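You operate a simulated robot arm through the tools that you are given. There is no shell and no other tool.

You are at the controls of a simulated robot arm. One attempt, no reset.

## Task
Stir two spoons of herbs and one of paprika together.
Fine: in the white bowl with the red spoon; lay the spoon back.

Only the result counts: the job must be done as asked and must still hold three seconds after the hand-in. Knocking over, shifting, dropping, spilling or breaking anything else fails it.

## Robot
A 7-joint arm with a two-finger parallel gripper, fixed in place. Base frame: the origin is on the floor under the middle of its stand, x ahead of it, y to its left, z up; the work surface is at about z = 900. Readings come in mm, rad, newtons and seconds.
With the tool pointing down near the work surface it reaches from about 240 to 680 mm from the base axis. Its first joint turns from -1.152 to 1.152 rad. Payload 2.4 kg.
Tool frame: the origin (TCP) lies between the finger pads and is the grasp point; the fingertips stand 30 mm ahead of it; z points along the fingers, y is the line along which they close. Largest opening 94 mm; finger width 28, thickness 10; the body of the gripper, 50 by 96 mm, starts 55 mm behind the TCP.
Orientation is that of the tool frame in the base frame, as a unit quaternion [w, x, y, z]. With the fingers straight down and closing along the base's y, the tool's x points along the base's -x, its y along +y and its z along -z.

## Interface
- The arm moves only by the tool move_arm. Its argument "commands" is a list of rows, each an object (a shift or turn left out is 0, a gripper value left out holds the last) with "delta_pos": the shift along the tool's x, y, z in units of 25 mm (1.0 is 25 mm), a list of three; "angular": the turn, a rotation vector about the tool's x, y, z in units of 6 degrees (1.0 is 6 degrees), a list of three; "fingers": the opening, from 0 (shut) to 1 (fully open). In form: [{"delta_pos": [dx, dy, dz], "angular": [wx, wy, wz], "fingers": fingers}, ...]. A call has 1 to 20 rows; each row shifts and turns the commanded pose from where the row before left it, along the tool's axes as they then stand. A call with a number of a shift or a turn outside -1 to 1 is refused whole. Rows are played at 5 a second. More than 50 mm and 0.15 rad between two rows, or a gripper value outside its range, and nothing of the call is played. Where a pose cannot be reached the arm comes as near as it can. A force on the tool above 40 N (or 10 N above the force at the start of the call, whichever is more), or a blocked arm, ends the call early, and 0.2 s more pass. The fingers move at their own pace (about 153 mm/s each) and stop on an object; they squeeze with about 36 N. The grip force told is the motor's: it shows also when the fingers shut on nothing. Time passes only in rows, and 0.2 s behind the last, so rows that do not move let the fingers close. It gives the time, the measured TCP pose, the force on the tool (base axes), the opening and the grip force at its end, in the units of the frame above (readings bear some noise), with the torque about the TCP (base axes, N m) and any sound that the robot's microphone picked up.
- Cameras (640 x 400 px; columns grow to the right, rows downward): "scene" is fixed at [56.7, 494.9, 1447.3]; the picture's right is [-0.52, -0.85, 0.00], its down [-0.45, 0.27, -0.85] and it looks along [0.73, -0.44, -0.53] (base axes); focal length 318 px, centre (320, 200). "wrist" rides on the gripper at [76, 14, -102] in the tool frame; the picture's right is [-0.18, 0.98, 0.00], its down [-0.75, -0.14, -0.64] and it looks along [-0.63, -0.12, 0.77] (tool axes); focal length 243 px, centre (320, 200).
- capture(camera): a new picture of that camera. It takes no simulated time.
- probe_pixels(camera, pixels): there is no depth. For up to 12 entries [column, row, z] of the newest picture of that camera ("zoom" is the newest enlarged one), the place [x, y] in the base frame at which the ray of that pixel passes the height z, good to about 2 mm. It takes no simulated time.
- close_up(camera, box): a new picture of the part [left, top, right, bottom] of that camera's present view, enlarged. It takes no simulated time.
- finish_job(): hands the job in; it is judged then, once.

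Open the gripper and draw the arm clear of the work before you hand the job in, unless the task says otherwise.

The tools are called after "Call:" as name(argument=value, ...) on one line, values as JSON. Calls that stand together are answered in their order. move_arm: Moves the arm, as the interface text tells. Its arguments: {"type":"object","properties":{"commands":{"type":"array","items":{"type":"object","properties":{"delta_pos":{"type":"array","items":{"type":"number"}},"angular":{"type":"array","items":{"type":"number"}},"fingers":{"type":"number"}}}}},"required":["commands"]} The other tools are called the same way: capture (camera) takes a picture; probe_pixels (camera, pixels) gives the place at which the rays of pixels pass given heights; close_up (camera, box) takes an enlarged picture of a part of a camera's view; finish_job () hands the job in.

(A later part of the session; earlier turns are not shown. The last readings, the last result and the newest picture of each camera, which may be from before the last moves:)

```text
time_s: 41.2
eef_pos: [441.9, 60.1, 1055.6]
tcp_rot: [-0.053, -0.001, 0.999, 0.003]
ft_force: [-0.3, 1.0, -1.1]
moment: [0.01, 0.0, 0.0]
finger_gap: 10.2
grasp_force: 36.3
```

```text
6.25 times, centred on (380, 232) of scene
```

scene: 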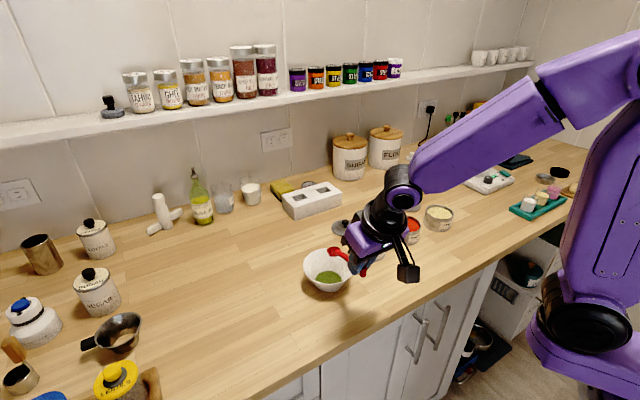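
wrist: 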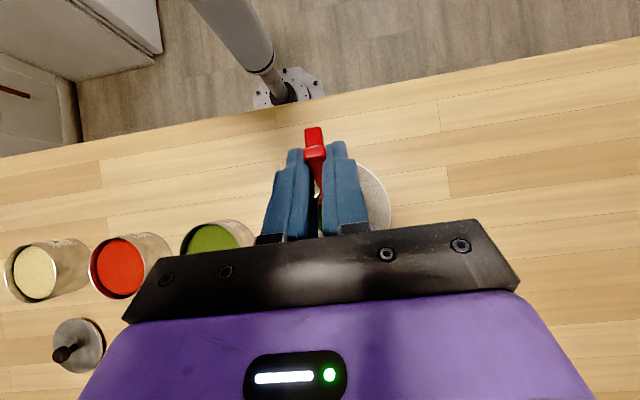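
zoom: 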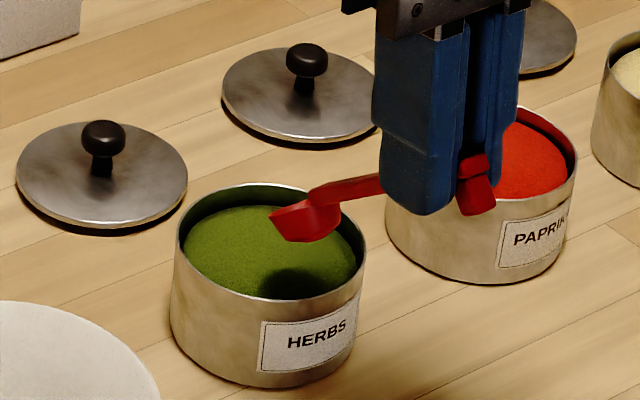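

The spoon has not slipped in the grip and its bowl is at about (499, 60, 975). I'll enter the powder along the spoon's own axis this time to push less, then begin levelling.

Call:
move_arm(commands=[{"delta_pos": [-0.051, 0, 0.335]}, {"delta_pos": [-0.051, 0, 0.335]}, {"delta_pos": [-0.051, 0, 0.335]}, {"delta_pos": [-0.175, 0, 0.1375]}, {"delta_pos": [-0.175, 0, 0.1375]}, {"delta_pos": [-0.175, 0, 0.1375]}, {"delta_pos": [-0.175, 0, 0.1375]}, {"delta_pos": [0.069, 0, 0.146], "angular": [0, -0.5, 0]}, {"delta_pos": [0.069, 0, 0.146], "angular": [0, -0.5, 0]}, {"delta_pos": [0.065, 0, 0.134], "angular": [0, -0.5, 0]}, {"delta_pos": [0.065, 0, 0.134], "angular": [0, -0.5, 0]}])

Call:
close_up(camera="scene", box=[352, 220, 400, 264])

```text
time_s: 43.6
eef_pos: [452.4, 59.2, 1001.9]
tcp_rot: [0.052, -0.001, 0.999, 0.003]
ft_force: [0.4, -0.4, -0.6]
moment: [-0.03, 0.02, 0.03]
finger_gap: 10.4
grasp_force: 35.9
```

```text
9.09 times, centred on (376, 242) of scene
```

zoom: 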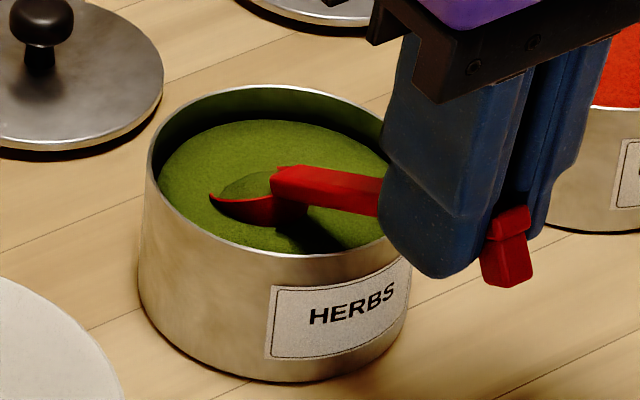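

There is no force now and the bowl is filling, with the lip at zoom (212,197). I'll push slightly deeper and forward to fill it fully, then level and lift.

Call:
move_arm(commands=[{"delta_pos": [-0.073, 0, 0.068]}, {"delta_pos": [-0.073, 0, 0.068]}, {"delta_pos": [0.114, 0, 0.055], "angular": [0, -0.5, 0]}, {"delta_pos": [0.114, 0, 0.055], "angular": [0, -0.5, 0]}, {"delta_pos": [0.122, 0, 0.025], "angular": [0, -0.5, 0]}, {"delta_pos": [0.122, 0, 0.025], "angular": [0, -0.5, 0]}, {"delta_pos": [0.102, 0, 0.011], "angular": [0, -0.5, 0]}, {"delta_pos": [0.102, 0, 0.011], "angular": [0, -0.5, 0]}, {"delta_pos": [-0.102, 0, -0.228]}, {"delta_pos": [-0.102, 0, -0.228]}, {"delta_pos": [-0.102, 0, -0.228]}, {"delta_pos": [-0.102, 0, -0.228]}, {"delta_pos": [-0.102, 0, -0.228]}, {"delta_pos": [-0.102, 0, -0.228]}, {"delta_pos": [-0.102, 0, -0.228]}, {"delta_pos": [-0.102, 0, -0.228]}, {}])

Call:
close_up(camera="scene", box=[340, 200, 410, 264])

```text
time_s: 47.2
eef_pos: [440.0, 59.1, 1040.6]
tcp_rot: [0.207, -0.001, 0.978, 0.003]
ft_force: [0.2, -0.3, -0.1]
moment: [-0.01, 0.0, 0.0]
finger_gap: 10.6
grasp_force: 35.6
```

```text
6.25 times, centred on (375, 232) of scene
```

zoom: 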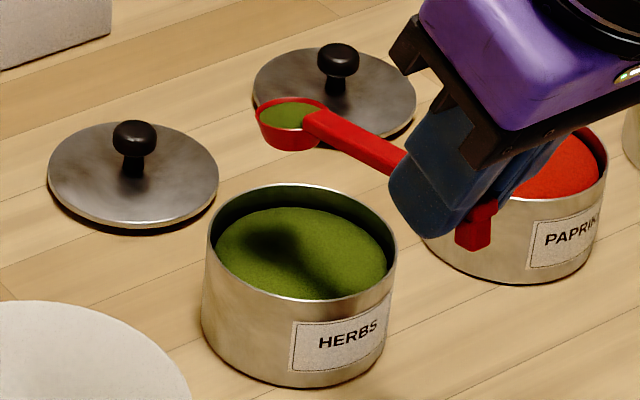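

The spoon is full again and the tin has not moved. I'll carry it slowly to the bowl.

Call:
move_arm(commands=[{"delta_pos": [0.065, 0.194, -0.029]}, {"delta_pos": [0.13, 0.387, -0.058]}, {"delta_pos": [0.13, 0.387, -0.058]}, {"delta_pos": [0.13, 0.387, -0.058]}, {"delta_pos": [0.13, 0.387, -0.058]}, {"delta_pos": [0.13, 0.387, -0.058]}, {"delta_pos": [0.13, 0.387, -0.058]}, {"delta_pos": [0.13, 0.387, -0.058]}, {"delta_pos": [0.13, 0.387, -0.058]}, {"delta_pos": [0.13, 0.387, -0.058]}, {"delta_pos": [0.13, 0.387, -0.058]}, {"delta_pos": [0.13, 0.387, -0.058]}, {"delta_pos": [0.13, 0.387, -0.058]}, {"delta_pos": [0.13, 0.387, -0.058]}, {"delta_pos": [0.13, 0.387, -0.058]}, {"delta_pos": [0.065, 0.194, -0.029]}, {}])

Call:
close_up(camera="scene", box=[270, 190, 400, 310])

```text
time_s: 50.8
eef_pos: [388.3, 205.6, 1041.4]
tcp_rot: [0.207, -0.001, 0.978, 0.003]
ft_force: [-0.3, 0.6, -0.1]
moment: [-0.01, 0.02, 0.01]
finger_gap: 10.2
grasp_force: 35.6
```

```text
3.33 times, centred on (335, 250) of scene
```

zoom: 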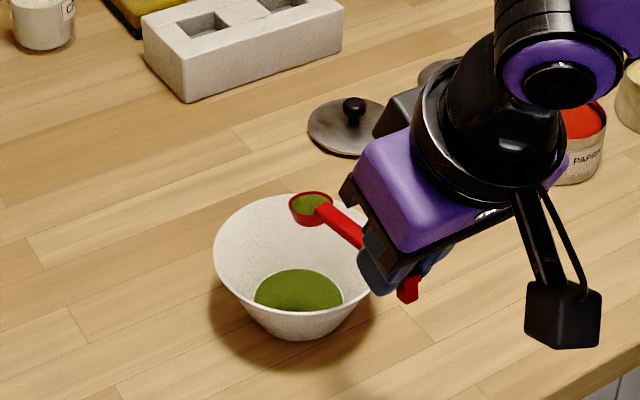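

The second spoonful is over the middle of the bowl, at zoom (312,205). I'll tip it nose-down to about 76° and back to near level in one sequence.

Call:
move_arm(commands=[{"delta_pos": [-0.293, 0, -0.194], "angular": [0, 1, 0]}, {"delta_pos": [-0.298, 0, -0.192], "angular": [0, 1, 0]}, {"delta_pos": [-0.31, 0, -0.193], "angular": [0, 1, 0]}, {"delta_pos": [-0.31, 0, -0.185], "angular": [0, 1, 0]}, {"delta_pos": [-0.32, 0, -0.191], "angular": [0, 1, 0]}, {"delta_pos": [-0.329, 0, -0.185], "angular": [0, 1, 0]}, {"delta_pos": [-0.333, 0, -0.19], "angular": [0, 1, 0]}, {"delta_pos": [-0.341, 0, -0.191], "angular": [0, 1, 0]}, {"delta_pos": [-0.349, 0, -0.194], "angular": [0, 1, 0]}, {"delta_pos": [-0.354, 0, -0.194], "angular": [0, 1, 0]}, {"delta_pos": [-0.22, 0, -0.12], "angular": [0, 0.6, 0]}, {}, {}, {}])

Call:
close_up(camera="scene", box=[270, 190, 400, 310])

```text
time_s: 53.8
eef_pos: [473.1, 205.5, 1081.5]
tcp_rot: [-0.339, 0.0, 0.941, 0.003]
ft_force: [-0.5, 0.0, -0.6]
moment: [-0.01, 0.0, 0.03]
finger_gap: 10.5
grasp_force: 36.3
```

```text
3.33 times, centred on (335, 250) of scene
```

zoom: 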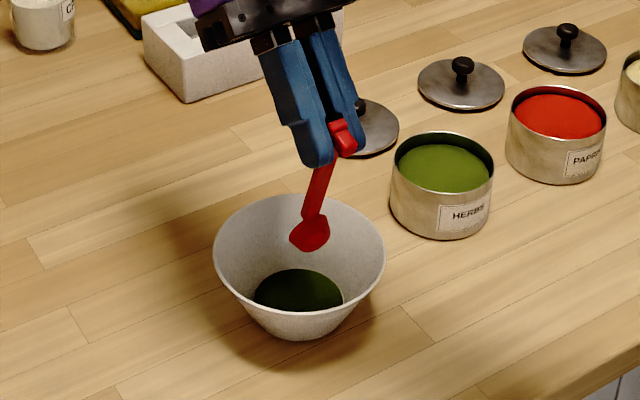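

The spoon is fully tipped over the bowl. I'll rotate back up to check it is empty.

Call:
move_arm(commands=[{"delta_pos": [0.22, 0, 0.12], "angular": [0, -0.6, 0]}, {"delta_pos": [0.354, 0, 0.194], "angular": [0, -1, 0]}, {"delta_pos": [0.349, 0, 0.194], "angular": [0, -1, 0]}, {"delta_pos": [0.341, 0, 0.191], "angular": [0, -1, 0]}, {"delta_pos": [0.333, 0, 0.19], "angular": [0, -1, 0]}, {"delta_pos": [0.329, 0, 0.185], "angular": [0, -1, 0]}, {"delta_pos": [0.32, 0, 0.191], "angular": [0, -1, 0]}, {"delta_pos": [0.31, 0, 0.185], "angular": [0, -1, 0]}, {"delta_pos": [0.31, 0, 0.193], "angular": [0, -1, 0]}, {"delta_pos": [0.298, 0, 0.192], "angular": [0, -1, 0]}, {}])

Call:
close_up(camera="scene", box=[290, 200, 380, 300])

```text
time_s: 56.2
eef_pos: [388.2, 205.5, 1056.9]
tcp_rot: [0.157, -0.001, 0.988, 0.002]
ft_force: [0.3, -0.8, -0.5]
moment: [0.01, -0.02, -0.03]
finger_gap: 10.3
grasp_force: 35.7
```

```text
4.00 times, centred on (335, 250) of scene
```

zoom: 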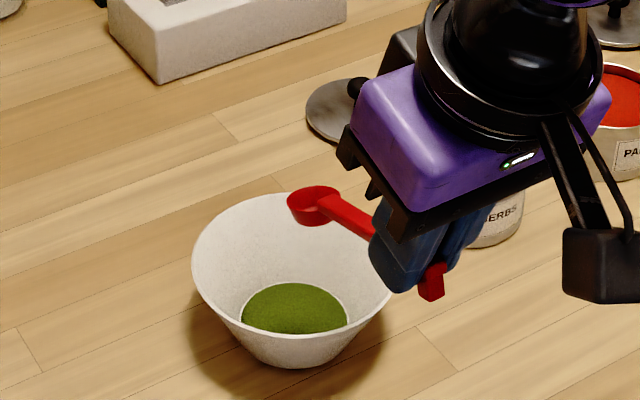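

The spoon is empty again, red inside. I'll look closer at the bowl's contents to compare the level.

Call:
close_up(camera="scene", box=[300, 235, 360, 295])

Call:
capture(camera="wrist")

Call:
close_up(camera="wrist", box=[220, 60, 420, 240])

```text
6.67 times, centred on (330, 265) of scene
```

zoom: 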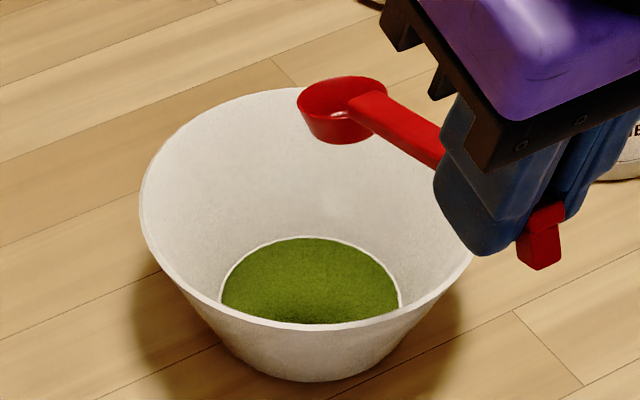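

```text
taken
```

wrist: 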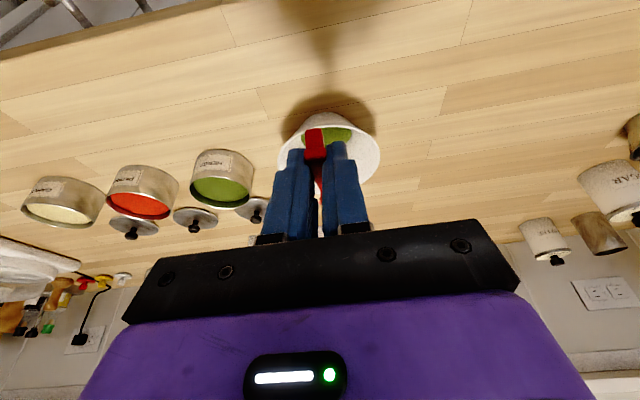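

```text
2.22 times, centred on (320, 150) of wrist
```

zoom: 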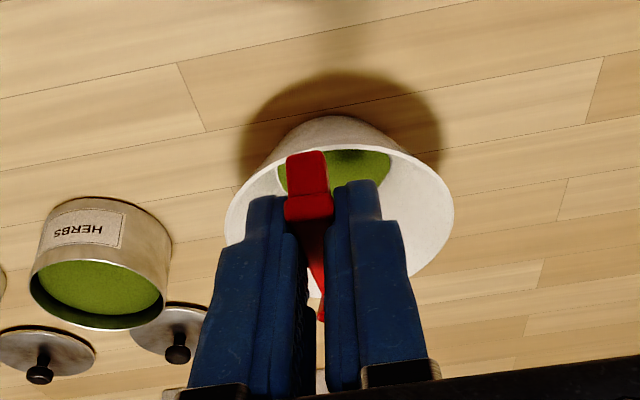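

The bowl holds herbs and the spoon is clear. Next is the paprika: I'll move along -y to y=-60 and pitch to 42° above that tin.

Call:
move_arm(commands=[{"delta_pos": [0, -0.965, 0]}, {"delta_pos": [0, -0.965, 0]}, {"delta_pos": [0, -0.965, 0]}, {"delta_pos": [0, -0.965, 0]}, {"delta_pos": [0, -0.965, 0]}, {"delta_pos": [0, -0.965, 0]}, {"delta_pos": [0, -0.965, 0]}, {"delta_pos": [0, -0.965, 0]}, {"delta_pos": [0, -0.965, 0]}, {"delta_pos": [0, -0.965, 0]}, {"delta_pos": [0, -0.965, 0]}, {"delta_pos": [-0.435, 0, 0.059], "angular": [0, 0.803, 0]}, {"delta_pos": [-0.435, 0, 0.059], "angular": [0, 0.803, 0]}, {"delta_pos": [-0.435, 0, 0.059], "angular": [0, 0.803, 0]}, {"delta_pos": [-0.435, 0, 0.059], "angular": [0, 0.803, 0]}, {"delta_pos": [-0.435, 0, 0.059], "angular": [0, 0.803, 0]}, {}, {}])

Call:
close_up(camera="scene", box=[370, 190, 440, 254])

Call:
capture(camera="scene")

```text
time_s: 60.0
eef_pos: [443.6, -60.0, 1057.3]
tcp_rot: [-0.055, -0.001, 0.999, 0.003]
ft_force: [0.5, 0.4, -0.5]
moment: [-0.02, -0.01, -0.01]
finger_gap: 10.2
grasp_force: 36.5
```

```text
6.25 times, centred on (405, 222) of scene
```

zoom: 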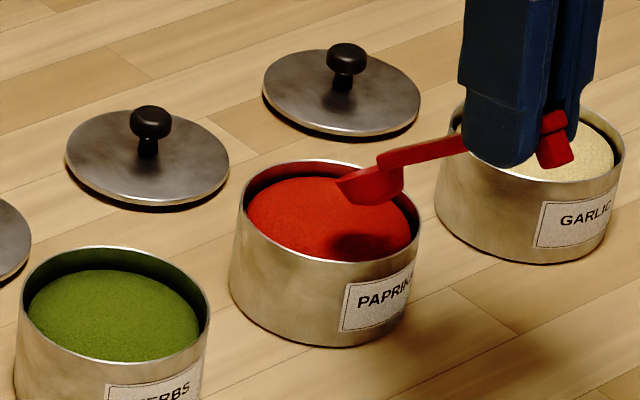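

```text
taken
```

scene: 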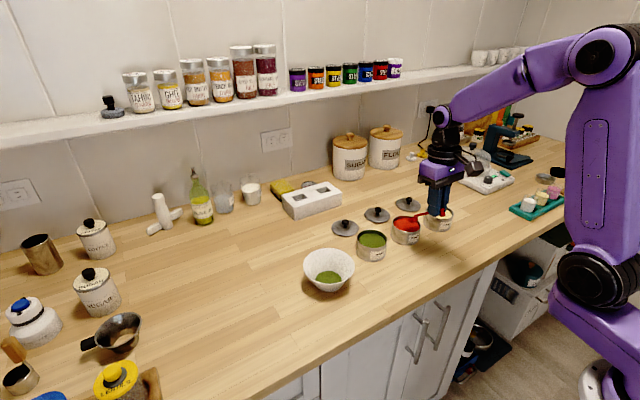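

The spoon bowl is over the paprika at about (500, -60, 977), the same geometry as before. I'll repeat the same entry and partial levelling.

Call:
move_arm(commands=[{"delta_pos": [-0.031, 0, 0.359]}, {"delta_pos": [-0.031, 0, 0.359]}, {"delta_pos": [-0.031, 0, 0.359]}, {"delta_pos": [-0.175, 0, 0.1375]}, {"delta_pos": [-0.175, 0, 0.1375]}, {"delta_pos": [-0.175, 0, 0.1375]}, {"delta_pos": [-0.175, 0, 0.1375]}, {"delta_pos": [0.069, 0, 0.146], "angular": [0, -0.5, 0]}, {"delta_pos": [0.069, 0, 0.146], "angular": [0, -0.5, 0]}, {"delta_pos": [0.065, 0, 0.134], "angular": [0, -0.5, 0]}, {"delta_pos": [0.065, 0, 0.134], "angular": [0, -0.5, 0]}])

Call:
close_up(camera="scene", box=[384, 208, 432, 252])

```text
time_s: 62.4
eef_pos: [453.1, -59.1, 1000.1]
tcp_rot: [0.052, 0.0, 0.999, 0.003]
ft_force: [-1.8, 0.3, 2.7]
moment: [0.02, -0.12, 0.0]
finger_gap: 10.4
grasp_force: 36.0
```

```text
9.09 times, centred on (408, 230) of scene
```

zoom: 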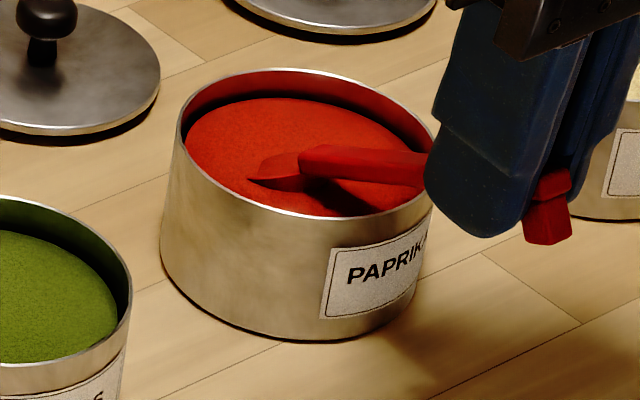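

The spoon is in the paprika with only about 3 N, and the tin edges match the earlier picture. I'll go slightly deeper and forward, level and lift.

Call:
move_arm(commands=[{"delta_pos": [-0.073, 0, 0.05]}, {"delta_pos": [-0.073, 0, 0.05]}, {"delta_pos": [0.114, 0, 0.045], "angular": [0, -0.5, 0]}, {"delta_pos": [0.114, 0, 0.045], "angular": [0, -0.5, 0]}, {"delta_pos": [0.122, 0, 0.015], "angular": [0, -0.5, 0]}, {"delta_pos": [0.122, 0, 0.015], "angular": [0, -0.5, 0]}, {"delta_pos": [0.102, 0, 0.005], "angular": [0, -0.5, 0]}, {"delta_pos": [0.102, 0, 0.005], "angular": [0, -0.5, 0]}, {"delta_pos": [-0.102, 0, -0.228]}, {"delta_pos": [-0.102, 0, -0.228]}, {"delta_pos": [-0.102, 0, -0.228]}, {"delta_pos": [-0.102, 0, -0.228]}, {"delta_pos": [-0.102, 0, -0.228]}, {"delta_pos": [-0.102, 0, -0.228]}, {"delta_pos": [-0.102, 0, -0.228]}, {"delta_pos": [-0.102, 0, -0.228]}, {}])

Call:
close_up(camera="scene", box=[370, 190, 440, 254])

```text
time_s: 66.0
eef_pos: [441.3, -60.5, 1041.1]
tcp_rot: [0.207, 0.0, 0.978, 0.002]
ft_force: [0.2, -0.5, 0.0]
moment: [-0.02, 0.04, 0.01]
finger_gap: 10.4
grasp_force: 36.0
```

```text
6.25 times, centred on (405, 222) of scene
```

zoom: 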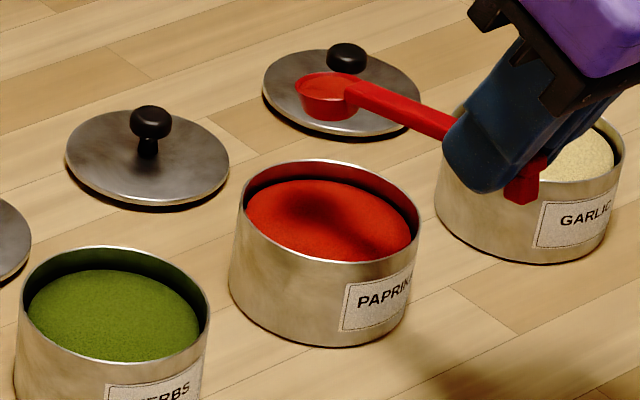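

The paprika tin is undisturbed. I'll zoom in on the spoon to confirm it is filled.

Call:
close_up(camera="scene", box=[394, 192, 426, 214])

```text
16.00 times, centred on (410, 203) of scene
```

zoom: 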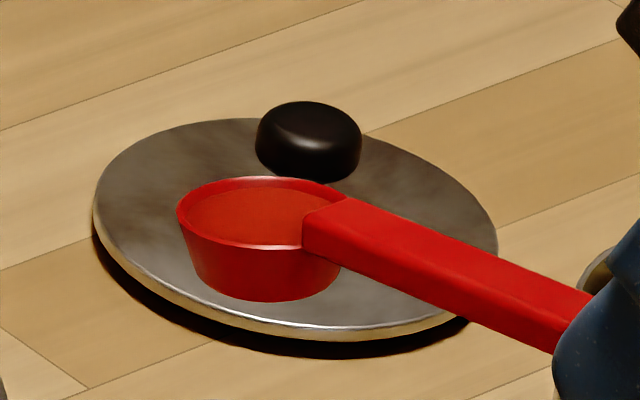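

The spoon holds a level fill of paprika. I'll carry it slowly back towards the bowl in two legs.

Call:
move_arm(commands=[{"delta_pos": [0.037, 0.196, -0.0165]}, {"delta_pos": [0.074, 0.393, -0.033]}, {"delta_pos": [0.074, 0.393, -0.033]}, {"delta_pos": [0.074, 0.393, -0.033]}, {"delta_pos": [0.074, 0.393, -0.033]}, {"delta_pos": [0.074, 0.393, -0.033]}, {"delta_pos": [0.074, 0.393, -0.033]}, {"delta_pos": [0.074, 0.393, -0.033]}, {"delta_pos": [0.074, 0.393, -0.033]}, {"delta_pos": [0.074, 0.393, -0.033]}, {"delta_pos": [0.074, 0.393, -0.033]}, {"delta_pos": [0.074, 0.393, -0.033]}, {"delta_pos": [0.074, 0.393, -0.033]}, {"delta_pos": [0.074, 0.393, -0.033]}, {"delta_pos": [0.037, 0.196, -0.0165]}])

Call:
move_arm(commands=[{"delta_pos": [0.037, 0.196, -0.0165]}, {"delta_pos": [0.074, 0.393, -0.033]}, {"delta_pos": [0.074, 0.393, -0.033]}, {"delta_pos": [0.074, 0.393, -0.033]}, {"delta_pos": [0.074, 0.393, -0.033]}, {"delta_pos": [0.074, 0.393, -0.033]}, {"delta_pos": [0.074, 0.393, -0.033]}, {"delta_pos": [0.074, 0.393, -0.033]}, {"delta_pos": [0.074, 0.393, -0.033]}, {"delta_pos": [0.074, 0.393, -0.033]}, {"delta_pos": [0.074, 0.393, -0.033]}, {"delta_pos": [0.074, 0.393, -0.033]}, {"delta_pos": [0.074, 0.393, -0.033]}, {"delta_pos": [0.037, 0.196, -0.0165]}, {}])

Call:
close_up(camera="scene", box=[270, 190, 400, 310])

```text
time_s: 69.2
eef_pos: [412.3, 77.4, 1041.4]
tcp_rot: [0.206, -0.001, 0.979, 0.003]
ft_force: [0.6, -0.4, -0.4]
moment: [0.0, 0.03, 0.02]
finger_gap: 10.5
grasp_force: 36.0
```

```text
time_s: 72.4
eef_pos: [386.7, 204.9, 1042.6]
tcp_rot: [0.207, -0.001, 0.978, 0.003]
ft_force: [0.5, -0.4, 0.3]
moment: [0.02, -0.03, 0.0]
finger_gap: 10.3
grasp_force: 36.0
```

```text
3.33 times, centred on (335, 250) of scene
```

zoom: 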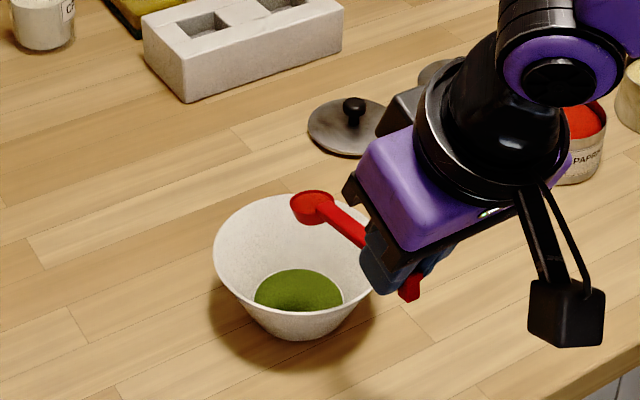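

The paprika is over the middle of the bowl, at zoom (312,205). I'll tip it in as before.

Call:
move_arm(commands=[{"delta_pos": [-0.293, 0, -0.194], "angular": [0, 1, 0]}, {"delta_pos": [-0.298, 0, -0.192], "angular": [0, 1, 0]}, {"delta_pos": [-0.31, 0, -0.193], "angular": [0, 1, 0]}, {"delta_pos": [-0.31, 0, -0.185], "angular": [0, 1, 0]}, {"delta_pos": [-0.32, 0, -0.191], "angular": [0, 1, 0]}, {"delta_pos": [-0.329, 0, -0.185], "angular": [0, 1, 0]}, {"delta_pos": [-0.333, 0, -0.19], "angular": [0, 1, 0]}, {"delta_pos": [-0.341, 0, -0.191], "angular": [0, 1, 0]}, {"delta_pos": [-0.349, 0, -0.194], "angular": [0, 1, 0]}, {"delta_pos": [-0.354, 0, -0.194], "angular": [0, 1, 0]}, {"delta_pos": [-0.22, 0, -0.12], "angular": [0, 0.6, 0]}, {}, {}, {}])

Call:
close_up(camera="scene", box=[270, 190, 400, 310])

```text
time_s: 75.4
eef_pos: [471.9, 205.3, 1082.5]
tcp_rot: [-0.339, -0.001, 0.941, 0.002]
ft_force: [0.1, 0.7, -0.3]
moment: [-0.01, 0.0, 0.04]
finger_gap: 10.5
grasp_force: 36.2
```

```text
3.33 times, centred on (335, 250) of scene
```

zoom: 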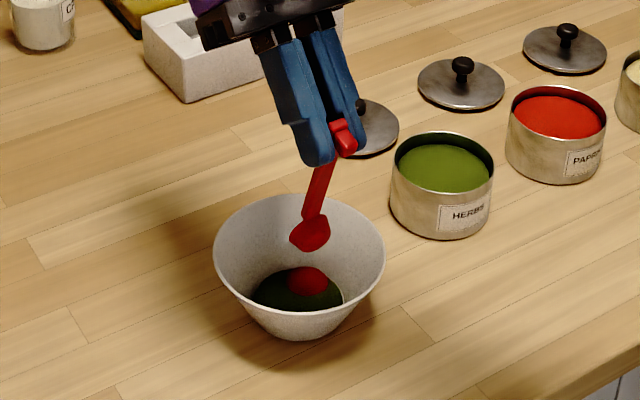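

The paprika sits as a red mound on the herbs, at zoom (308,280). Next comes the stir: I'll ease the pitch to 60°, centre the spoon over the bowl, and lower it partway in.

Call:
move_arm(commands=[{"delta_pos": [-0.108, 0, 0.382], "angular": [0, -0.867, 0]}, {"delta_pos": [-0.108, 0, 0.382], "angular": [0, -0.867, 0]}, {"delta_pos": [-0.108, 0, 0.382], "angular": [0, -0.867, 0]}, {}, {}])

Call:
close_up(camera="scene", box=[290, 205, 370, 300])

```text
time_s: 76.6
eef_pos: [462.5, 204.7, 1053.2]
tcp_rot: [-0.208, -0.001, 0.978, 0.001]
ft_force: [-0.7, 0.8, -0.3]
moment: [0.0, 0.0, 0.01]
finger_gap: 10.4
grasp_force: 35.4
```

```text
4.21 times, centred on (330, 252) of scene
```

zoom: 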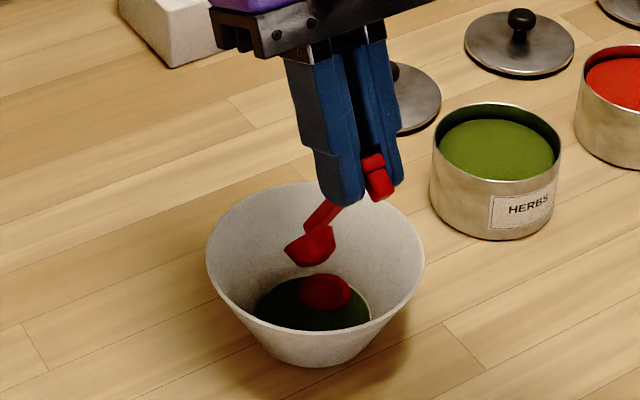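

The spoon bowl is centred over the contents, with the paprika mound at zoom (325,292). I'll probe the powder disc's edges to fix the bowl's floor centre before lowering.

Call:
probe_pixels(camera="zoom", pixels=[[253, 308, 908], [372, 306, 908], [313, 276, 908], [325, 292, 912], [206, 253, 958], [425, 253, 958], [315, 182, 958], [313, 333, 958]])

```text
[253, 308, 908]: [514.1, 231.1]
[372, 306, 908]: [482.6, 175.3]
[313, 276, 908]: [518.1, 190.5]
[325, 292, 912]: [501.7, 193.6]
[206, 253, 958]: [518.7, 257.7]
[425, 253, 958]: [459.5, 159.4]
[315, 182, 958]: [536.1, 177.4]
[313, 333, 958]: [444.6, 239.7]
```

The bowl centre is about (490, 207). I'll lower the spoon to z≈930 over the middle and check forces.

Call:
move_arm(commands=[{"delta_pos": [-0.137, 0.023, 0.26]}, {"delta_pos": [-0.137, 0.023, 0.26]}, {"delta_pos": [-0.137, 0.023, 0.26]}, {"delta_pos": [-0.137, 0.023, 0.26]}, {}])

Call:
close_up(camera="scene", box=[300, 225, 360, 300])

```text
time_s: 77.8
eef_pos: [465.0, 206.0, 1023.6]
tcp_rot: [-0.209, -0.002, 0.978, 0.002]
ft_force: [-0.4, -0.6, 0.2]
moment: [-0.01, 0.0, 0.01]
finger_gap: 10.5
grasp_force: 36.3
```

```text
5.33 times, centred on (330, 262) of scene
```

zoom: 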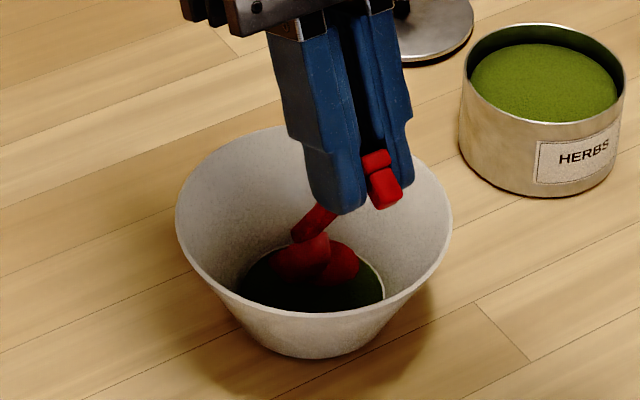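

No contact yet. I'll lower 8 mm more in 2 mm steps.

Call:
move_arm(commands=[{"delta_pos": [-0.0325, 0, 0.073]}, {"delta_pos": [-0.0325, 0, 0.073]}, {"delta_pos": [-0.0325, 0, 0.073]}, {"delta_pos": [-0.0325, 0, 0.073]}, {}])

Call:
close_up(camera="scene", box=[300, 225, 360, 300])

```text
time_s: 79.0
eef_pos: [464.8, 206.9, 1017.0]
tcp_rot: [-0.209, -0.001, 0.978, 0.001]
ft_force: [0.2, -1.0, 0.4]
moment: [0.03, 0.0, 0.0]
finger_gap: 10.6
grasp_force: 35.5
```

```text
5.33 times, centred on (330, 262) of scene
```

zoom: 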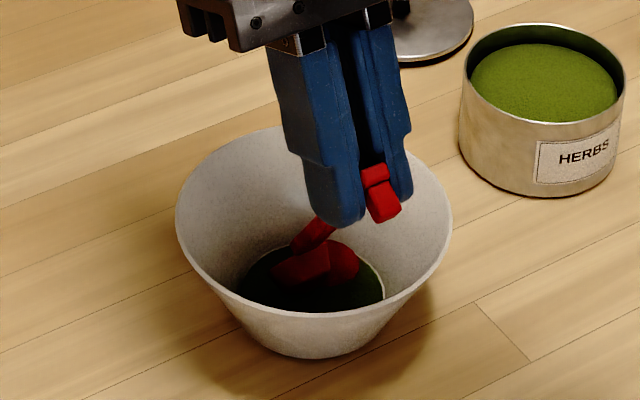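

Still no force. I'll lower 1 mm at a time for 4 mm more.

Call:
move_arm(commands=[{"delta_pos": [-0.0163, 0, 0.0365]}, {"delta_pos": [-0.0163, 0, 0.0365]}, {"delta_pos": [-0.0163, 0, 0.0365]}, {"delta_pos": [-0.0163, 0, 0.0365]}, {}])

Call:
close_up(camera="scene", box=[305, 245, 355, 295])

```text
time_s: 80.2
eef_pos: [465.3, 206.9, 1012.6]
tcp_rot: [-0.209, -0.001, 0.978, 0.002]
ft_force: [0.5, 0.0, 0.7]
moment: [0.02, 0.0, 0.01]
finger_gap: 10.3
grasp_force: 36.1
```

```text
8.00 times, centred on (330, 270) of scene
```

zoom: 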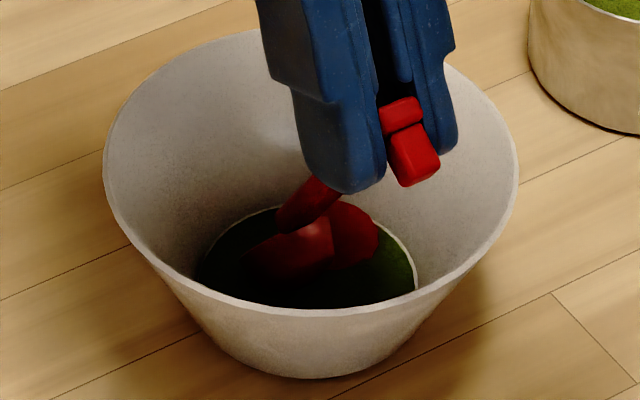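

There is still no contact and the tip is about 4 mm above the table plane, in the powder. I'll stir one gentle circle of 10 mm radius and watch the force and the bowl.

Call:
move_arm(commands=[{"delta_pos": [-0.183, 0, -0.081]}, {"delta_pos": [-0.183, 0, -0.081]}, {"delta_pos": [0.049, 0.2, 0.022]}, {"delta_pos": [0.134, 0.146, 0.06]}, {"delta_pos": [0.183, 0.054, 0.081]}, {"delta_pos": [0.183, -0.054, 0.081]}, {"delta_pos": [0.134, -0.146, 0.06]}, {"delta_pos": [0.049, -0.2, 0.022]}, {"delta_pos": [-0.049, -0.2, -0.022]}, {"delta_pos": [-0.134, -0.146, -0.06]}, {"delta_pos": [-0.183, -0.054, -0.081]}, {"delta_pos": [-0.183, 0.054, -0.081]}, {"delta_pos": [-0.134, 0.146, -0.06]}, {"delta_pos": [-0.049, 0.2, -0.022]}])

Call:
close_up(camera="scene", box=[305, 245, 355, 295])

```text
time_s: 83.2
eef_pos: [474.0, 208.2, 1012.4]
tcp_rot: [-0.209, -0.001, 0.978, 0.002]
ft_force: [0.9, 0.0, 0.0]
moment: [0.0, -0.02, 0.0]
finger_gap: 10.4
grasp_force: 36.1
```

```text
8.00 times, centred on (330, 270) of scene
```

zoom: 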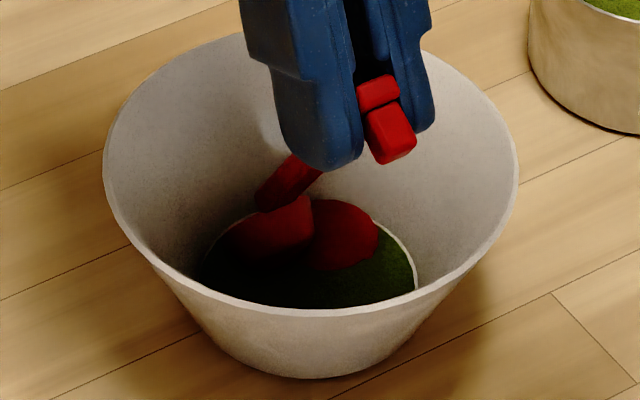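

The bowl stayed put and forces are near zero, but the red patch at zoom (345,235) is not mixing yet. I'll look closer at how deep the spoon tip is.

Call:
close_up(camera="scene", box=[314, 258, 346, 282])

Call:
capture(camera="wrist")

```text
16.00 times, centred on (330, 270) of scene
```

zoom: 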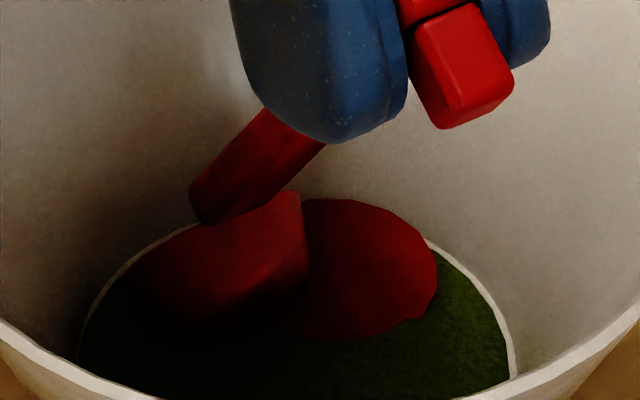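

```text
taken
```

wrist: 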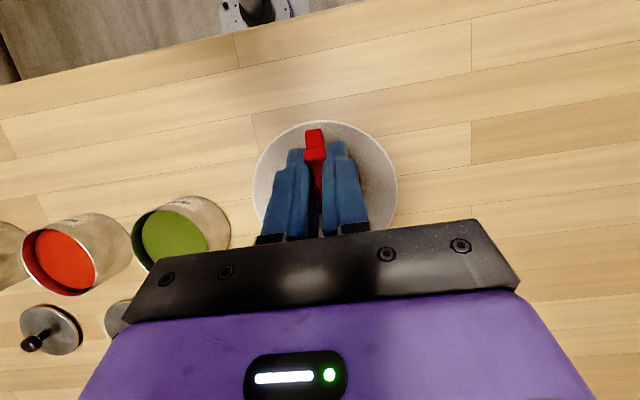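

The spoon tip looks shallower than modelled by a few mm. I'll return to the middle and lower in 1 mm steps until I feel the powder or the floor.

Call:
move_arm(commands=[{"delta_pos": [0.183, 0, 0.081]}, {"delta_pos": [0.183, 0, 0.081]}, {"delta_pos": [-0.0163, 0, 0.0365]}, {"delta_pos": [-0.0163, 0, 0.0365]}, {"delta_pos": [-0.0163, 0, 0.0365]}, {}])

Call:
close_up(camera="scene", box=[314, 258, 346, 282])

```text
time_s: 84.6
eef_pos: [463.5, 207.9, 1010.3]
tcp_rot: [-0.208, -0.002, 0.978, 0.003]
ft_force: [-1.7, 1.3, 17.2]
moment: [0.06, -0.36, 0.03]
finger_gap: 10.5
grasp_force: 35.7
```

```text
16.00 times, centred on (330, 270) of scene
```

zoom: 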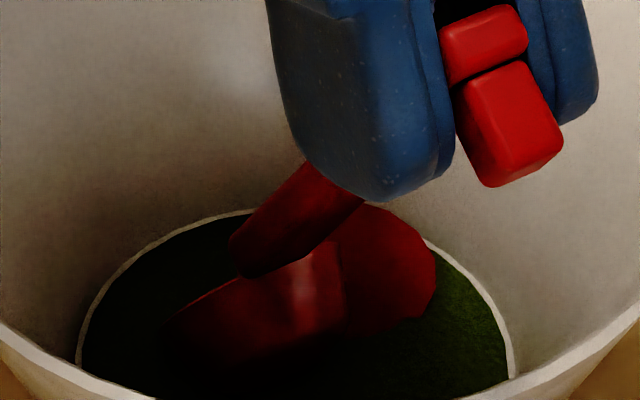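

The spoon now touches the bowl floor (17 N at TCP z≈1010). I'll back off about 1.2 mm so it sweeps through the powder just above the floor, and stir two circles of 12 mm radius.

Call:
move_arm(commands=[{"delta_pos": [0.0195, 0, -0.044]}, {"delta_pos": [-0.219, 0, -0.098]}, {"delta_pos": [-0.219, 0, -0.098]}, {"delta_pos": [0.128, 0.339, 0.057]}, {"delta_pos": [0.31, 0.14, 0.138]}, {"delta_pos": [0.31, -0.14, 0.138]}, {"delta_pos": [0.128, -0.339, 0.057]}, {"delta_pos": [-0.128, -0.339, -0.057]}, {"delta_pos": [-0.31, -0.14, -0.138]}, {"delta_pos": [-0.31, 0.14, -0.138]}, {"delta_pos": [-0.128, 0.339, -0.057]}, {"delta_pos": [0.128, 0.339, 0.057]}, {"delta_pos": [0.31, 0.14, 0.138]}, {"delta_pos": [0.31, -0.14, 0.138]}, {"delta_pos": [0.128, -0.339, 0.057]}, {"delta_pos": [-0.128, -0.339, -0.057]}, {"delta_pos": [-0.31, -0.14, -0.138]}, {"delta_pos": [-0.31, 0.14, -0.138]}, {"delta_pos": [-0.128, 0.339, -0.057]}])

Call:
close_up(camera="scene", box=[305, 245, 355, 295])

```text
time_s: 88.6
eef_pos: [477.6, 205.9, 1011.3]
tcp_rot: [-0.209, -0.001, 0.978, 0.002]
ft_force: [0.6, -1.4, 1.7]
moment: [-0.12, -0.07, -0.03]
finger_gap: 10.3
grasp_force: 36.0
```

```text
8.00 times, centred on (330, 270) of scene
```

zoom: 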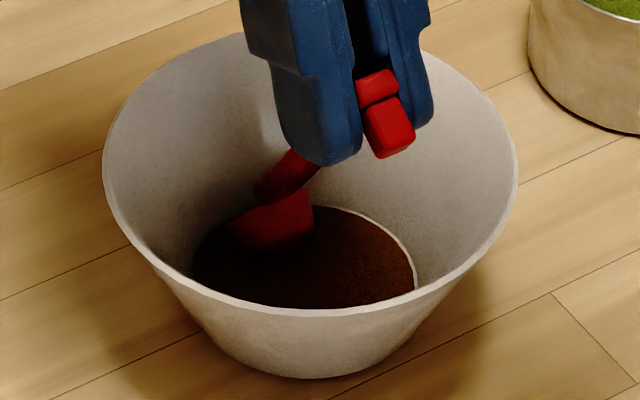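

The contents have turned a uniform brown and the bowl edges (103 and 518) have not moved. I'll do two more circles to be sure it is well mixed.

Call:
move_arm(commands=[{"delta_pos": [0.128, 0.339, 0.057]}, {"delta_pos": [0.31, 0.14, 0.138]}, {"delta_pos": [0.31, -0.14, 0.138]}, {"delta_pos": [0.128, -0.339, 0.057]}, {"delta_pos": [-0.128, -0.339, -0.057]}, {"delta_pos": [-0.31, -0.14, -0.138]}, {"delta_pos": [-0.31, 0.14, -0.138]}, {"delta_pos": [-0.128, 0.339, -0.057]}, {"delta_pos": [0.128, 0.339, 0.057]}, {"delta_pos": [0.31, 0.14, 0.138]}, {"delta_pos": [0.31, -0.14, 0.138]}, {"delta_pos": [0.128, -0.339, 0.057]}, {"delta_pos": [-0.128, -0.339, -0.057]}, {"delta_pos": [-0.31, -0.14, -0.138]}, {"delta_pos": [-0.31, 0.14, -0.138]}, {"delta_pos": [-0.128, 0.339, -0.057]}, {"delta_pos": [0.219, 0, 0.098]}, {"delta_pos": [0.219, 0, 0.098]}, {}])

Call:
close_up(camera="scene", box=[305, 245, 355, 295])

```text
time_s: 92.6
eef_pos: [465.8, 207.3, 1011.4]
tcp_rot: [-0.209, -0.001, 0.978, 0.003]
ft_force: [0.0, 0.4, -0.9]
moment: [0.01, -0.01, -0.01]
finger_gap: 10.5
grasp_force: 36.5
```

```text
8.00 times, centred on (330, 270) of scene
```

zoom: 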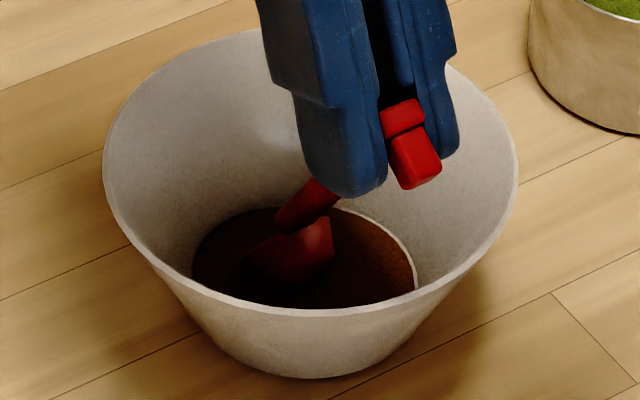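

The mix is uniform and the bowl has not moved. I'll lift straight out 70 mm, tip the spoon further over the bowl to shed any residue, and pause.

Call:
move_arm(commands=[{"delta_pos": [0.19, 0, -0.426]}, {"delta_pos": [0.19, 0, -0.426]}, {"delta_pos": [0.19, 0, -0.426]}, {"delta_pos": [0.19, 0, -0.426]}, {"delta_pos": [0.19, 0, -0.426]}, {"delta_pos": [0.19, 0, -0.426]}, {"delta_pos": [-0.34, 0, -0.194], "angular": [0, 1, 0]}, {"delta_pos": [-0.349, 0, -0.194], "angular": [0, 1, 0]}, {"delta_pos": [-0.2, 0, -0.12], "angular": [0, 0.6, 0]}, {}, {}])

Call:
close_up(camera="scene", box=[270, 190, 400, 310])

```text
time_s: 95.0
eef_pos: [489.2, 207.5, 1081.7]
tcp_rot: [-0.341, -0.002, 0.94, 0.001]
ft_force: [-0.9, -1.4, 0.2]
moment: [0.0, -0.01, -0.04]
finger_gap: 10.4
grasp_force: 35.9
```

```text
3.33 times, centred on (335, 250) of scene
```

zoom: 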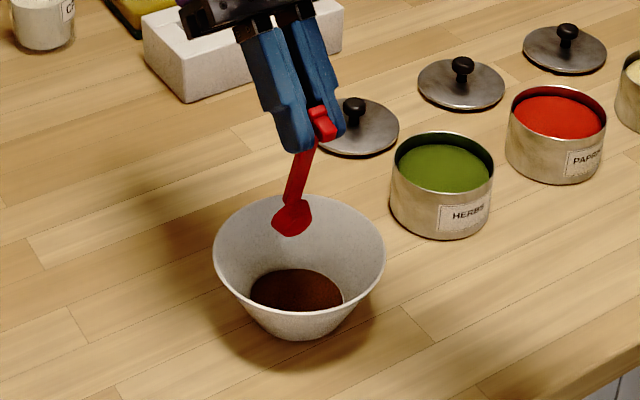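

The bowl holds the brown mix and the spoon is clear of it. I'll rotate the spoon back towards level above the bowl and check its inside.

Call:
move_arm(commands=[{"delta_pos": [0.22, 0, 0.12], "angular": [0, -0.6, 0]}, {"delta_pos": [0.354, 0, 0.194], "angular": [0, -1, 0]}, {"delta_pos": [0.349, 0, 0.194], "angular": [0, -1, 0]}, {"delta_pos": [0.341, 0, 0.191], "angular": [0, -1, 0]}, {"delta_pos": [0.333, 0, 0.19], "angular": [0, -1, 0]}, {"delta_pos": [0.329, 0, 0.185], "angular": [0, -1, 0]}, {"delta_pos": [0.32, 0, 0.191], "angular": [0, -1, 0]}, {"delta_pos": [0.31, 0, 0.185], "angular": [0, -1, 0]}, {"delta_pos": [0.31, 0, 0.193], "angular": [0, -1, 0]}, {"delta_pos": [0.298, 0, 0.192], "angular": [0, -1, 0]}, {}])

Call:
close_up(camera="scene", box=[300, 215, 360, 290])

```text
time_s: 97.4
eef_pos: [406.6, 206.8, 1059.0]
tcp_rot: [0.156, 0.0, 0.988, 0.002]
ft_force: [-0.1, 0.5, -0.2]
moment: [-0.02, 0.0, 0.03]
finger_gap: 10.5
grasp_force: 35.9
```

```text
5.33 times, centred on (330, 252) of scene
```

zoom: 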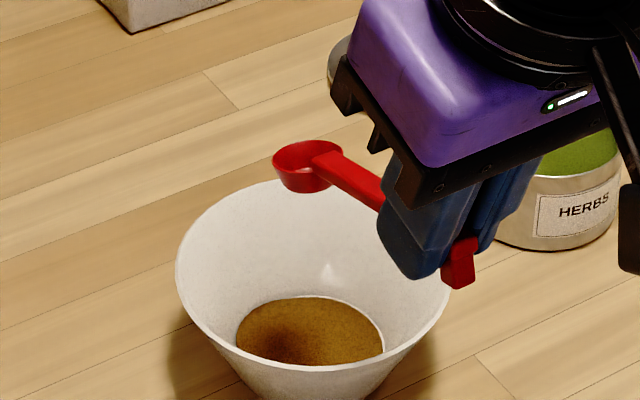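

The mix is an even brown and the spoon is clean inside. I'll carry it back to above its original spot and level it to the original grasp pitch.

Call:
move_arm(commands=[{"delta_pos": [0, 0.91, 0]}, {"delta_pos": [0, 0.91, 0]}, {"delta_pos": [0, 0.91, 0]}, {"delta_pos": [0, 0.91, 0]}, {"delta_pos": [0, 0.91, 0]}, {"delta_pos": [0, 0.91, 0]}, {"angular": [0, -1, 0]}, {"angular": [0, -1, 0]}, {"angular": [0, -0.99, 0]}, {"delta_pos": [0.425, 0, 0.668]}, {"delta_pos": [0.425, 0, 0.668]}, {"delta_pos": [0.425, 0, 0.668]}, {"delta_pos": [0.425, 0, 0.668]}, {}, {}])

Call:
close_up(camera="scene", box=[230, 220, 350, 340])

Call:
capture(camera="wrist")

```text
time_s: 100.6
eef_pos: [410.4, 344.1, 979.7]
tcp_rot: [0.307, 0.0, 0.952, 0.003]
ft_force: [0.8, 0.1, 0.1]
moment: [0.0, 0.01, 0.0]
finger_gap: 10.5
grasp_force: 36.0
```

```text
3.33 times, centred on (290, 280) of scene
```

zoom: 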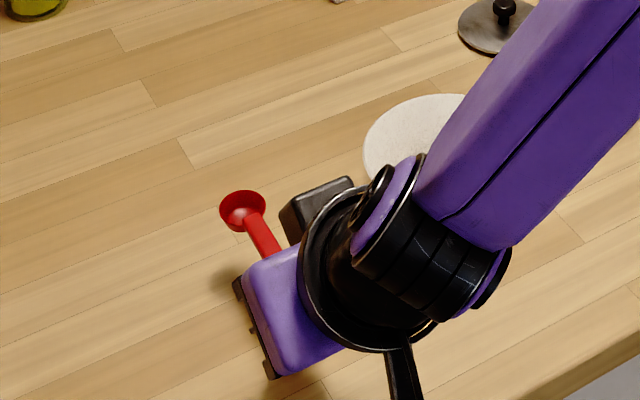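

```text
taken
```

wrist: 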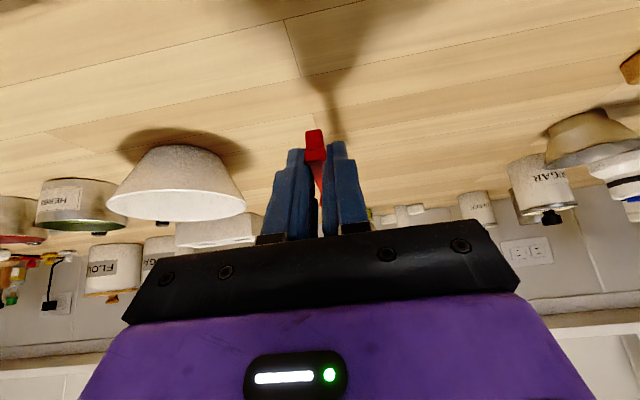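

The spoon is back above its spot and the bowl's image position suggests it may have tipped slightly nose-up in the grip. I'll lower to about 8 mm above the original grasp height and look again.

Call:
move_arm(commands=[{"delta_pos": [0.29, -0.02, 0.405]}, {"delta_pos": [0.29, -0.02, 0.405]}, {"delta_pos": [0.26, 0, 0.365]}, {"delta_pos": [0.0, 0, 0.0]}, {}])

Call:
close_up(camera="scene", box=[250, 285, 314, 345])

Call:
close_up(camera="wrist", box=[270, 90, 370, 220])

```text
time_s: 101.8
eef_pos: [409.6, 343.1, 943.9]
tcp_rot: [0.307, 0.0, 0.952, 0.002]
ft_force: [0.1, -0.5, -0.6]
moment: [0.0, 0.03, 0.0]
finger_gap: 10.3
grasp_force: 35.7
```

```text
6.67 times, centred on (282, 315) of scene
```

zoom: 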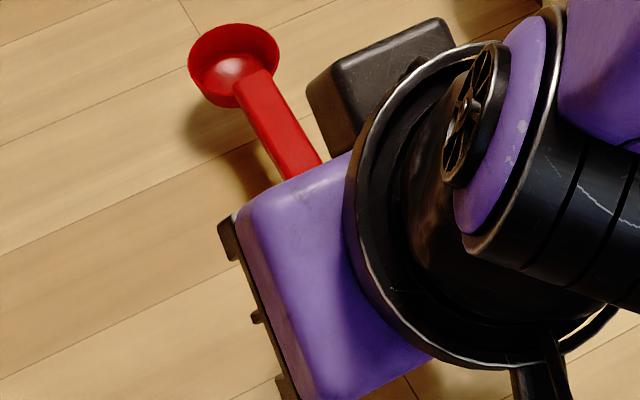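

```text
3.08 times, centred on (320, 155) of wrist
```

zoom: 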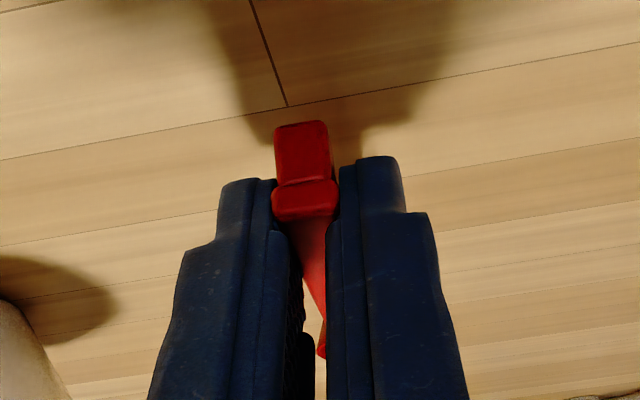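

The spoon nose is about 5–6 mm high, which is roughly 4° of tilt in the grip. I'll rotate the tool about 4° nose-down to level it, shift 3.5 mm forward, and lower 6 mm.

Call:
move_arm(commands=[{"angular": [0, 0.65, 0]}, {"delta_pos": [0.004, 0, 0.139]}, {"delta_pos": [0.004, 0, 0.139]}, {}, {}])

Call:
close_up(camera="scene", box=[250, 285, 314, 345])

Call:
close_up(camera="wrist", box=[270, 90, 370, 220])

```text
time_s: 103.0
eef_pos: [413.5, 343.7, 938.6]
tcp_rot: [0.275, 0.0, 0.962, 0.002]
ft_force: [0.5, -0.1, 0.0]
moment: [0.01, 0.03, 0.03]
finger_gap: 10.4
grasp_force: 35.8
```

```text
6.67 times, centred on (282, 315) of scene
```

zoom: 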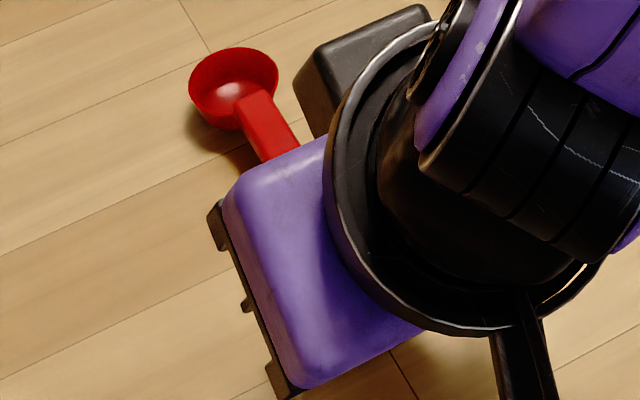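

```text
3.08 times, centred on (320, 155) of wrist
```

zoom: 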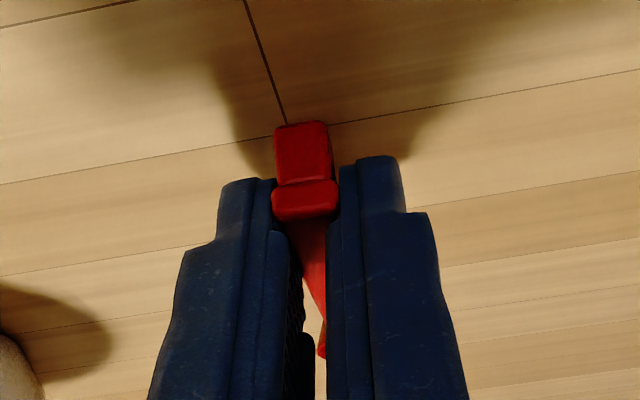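

The spoon is nearly level now, sitting about 3 mm too far forward compared with the original picture (rim centre 234,80 against 241,95). I'll shift back 3 mm and lower 2.5 mm.

Call:
move_arm(commands=[{"delta_pos": [0.0775, 0, 0.0105]}, {"delta_pos": [0.0775, 0, 0.0105]}, {}, {}])

Call:
close_up(camera="scene", box=[250, 285, 314, 345])

```text
time_s: 104.0
eef_pos: [412.9, 342.4, 935.2]
tcp_rot: [0.275, 0.0, 0.961, 0.002]
ft_force: [-1.0, 0.4, -0.6]
moment: [0.01, 0.02, -0.02]
finger_gap: 10.7
grasp_force: 35.5
```

```text
6.67 times, centred on (282, 315) of scene
```

zoom: 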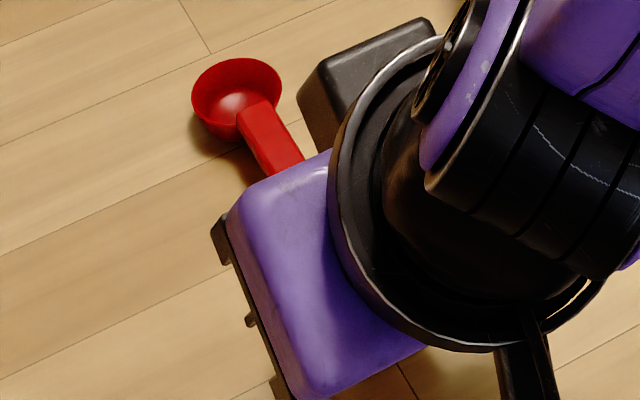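

Nearly the same as the original picture now (rim centre 237,91 against 241,95). I'll lower in half-millimetre steps until there is light contact.

Call:
move_arm(commands=[{"delta_pos": [0.0106, 0, 0.017]}, {"delta_pos": [0.0106, 0, 0.017]}, {}])

```text
time_s: 104.8
eef_pos: [411.9, 343.4, 933.8]
tcp_rot: [0.275, 0.0, 0.961, 0.002]
ft_force: [-0.8, 0.1, 2.9]
moment: [-0.01, -0.29, 0.02]
finger_gap: 10.4
grasp_force: 36.1
```

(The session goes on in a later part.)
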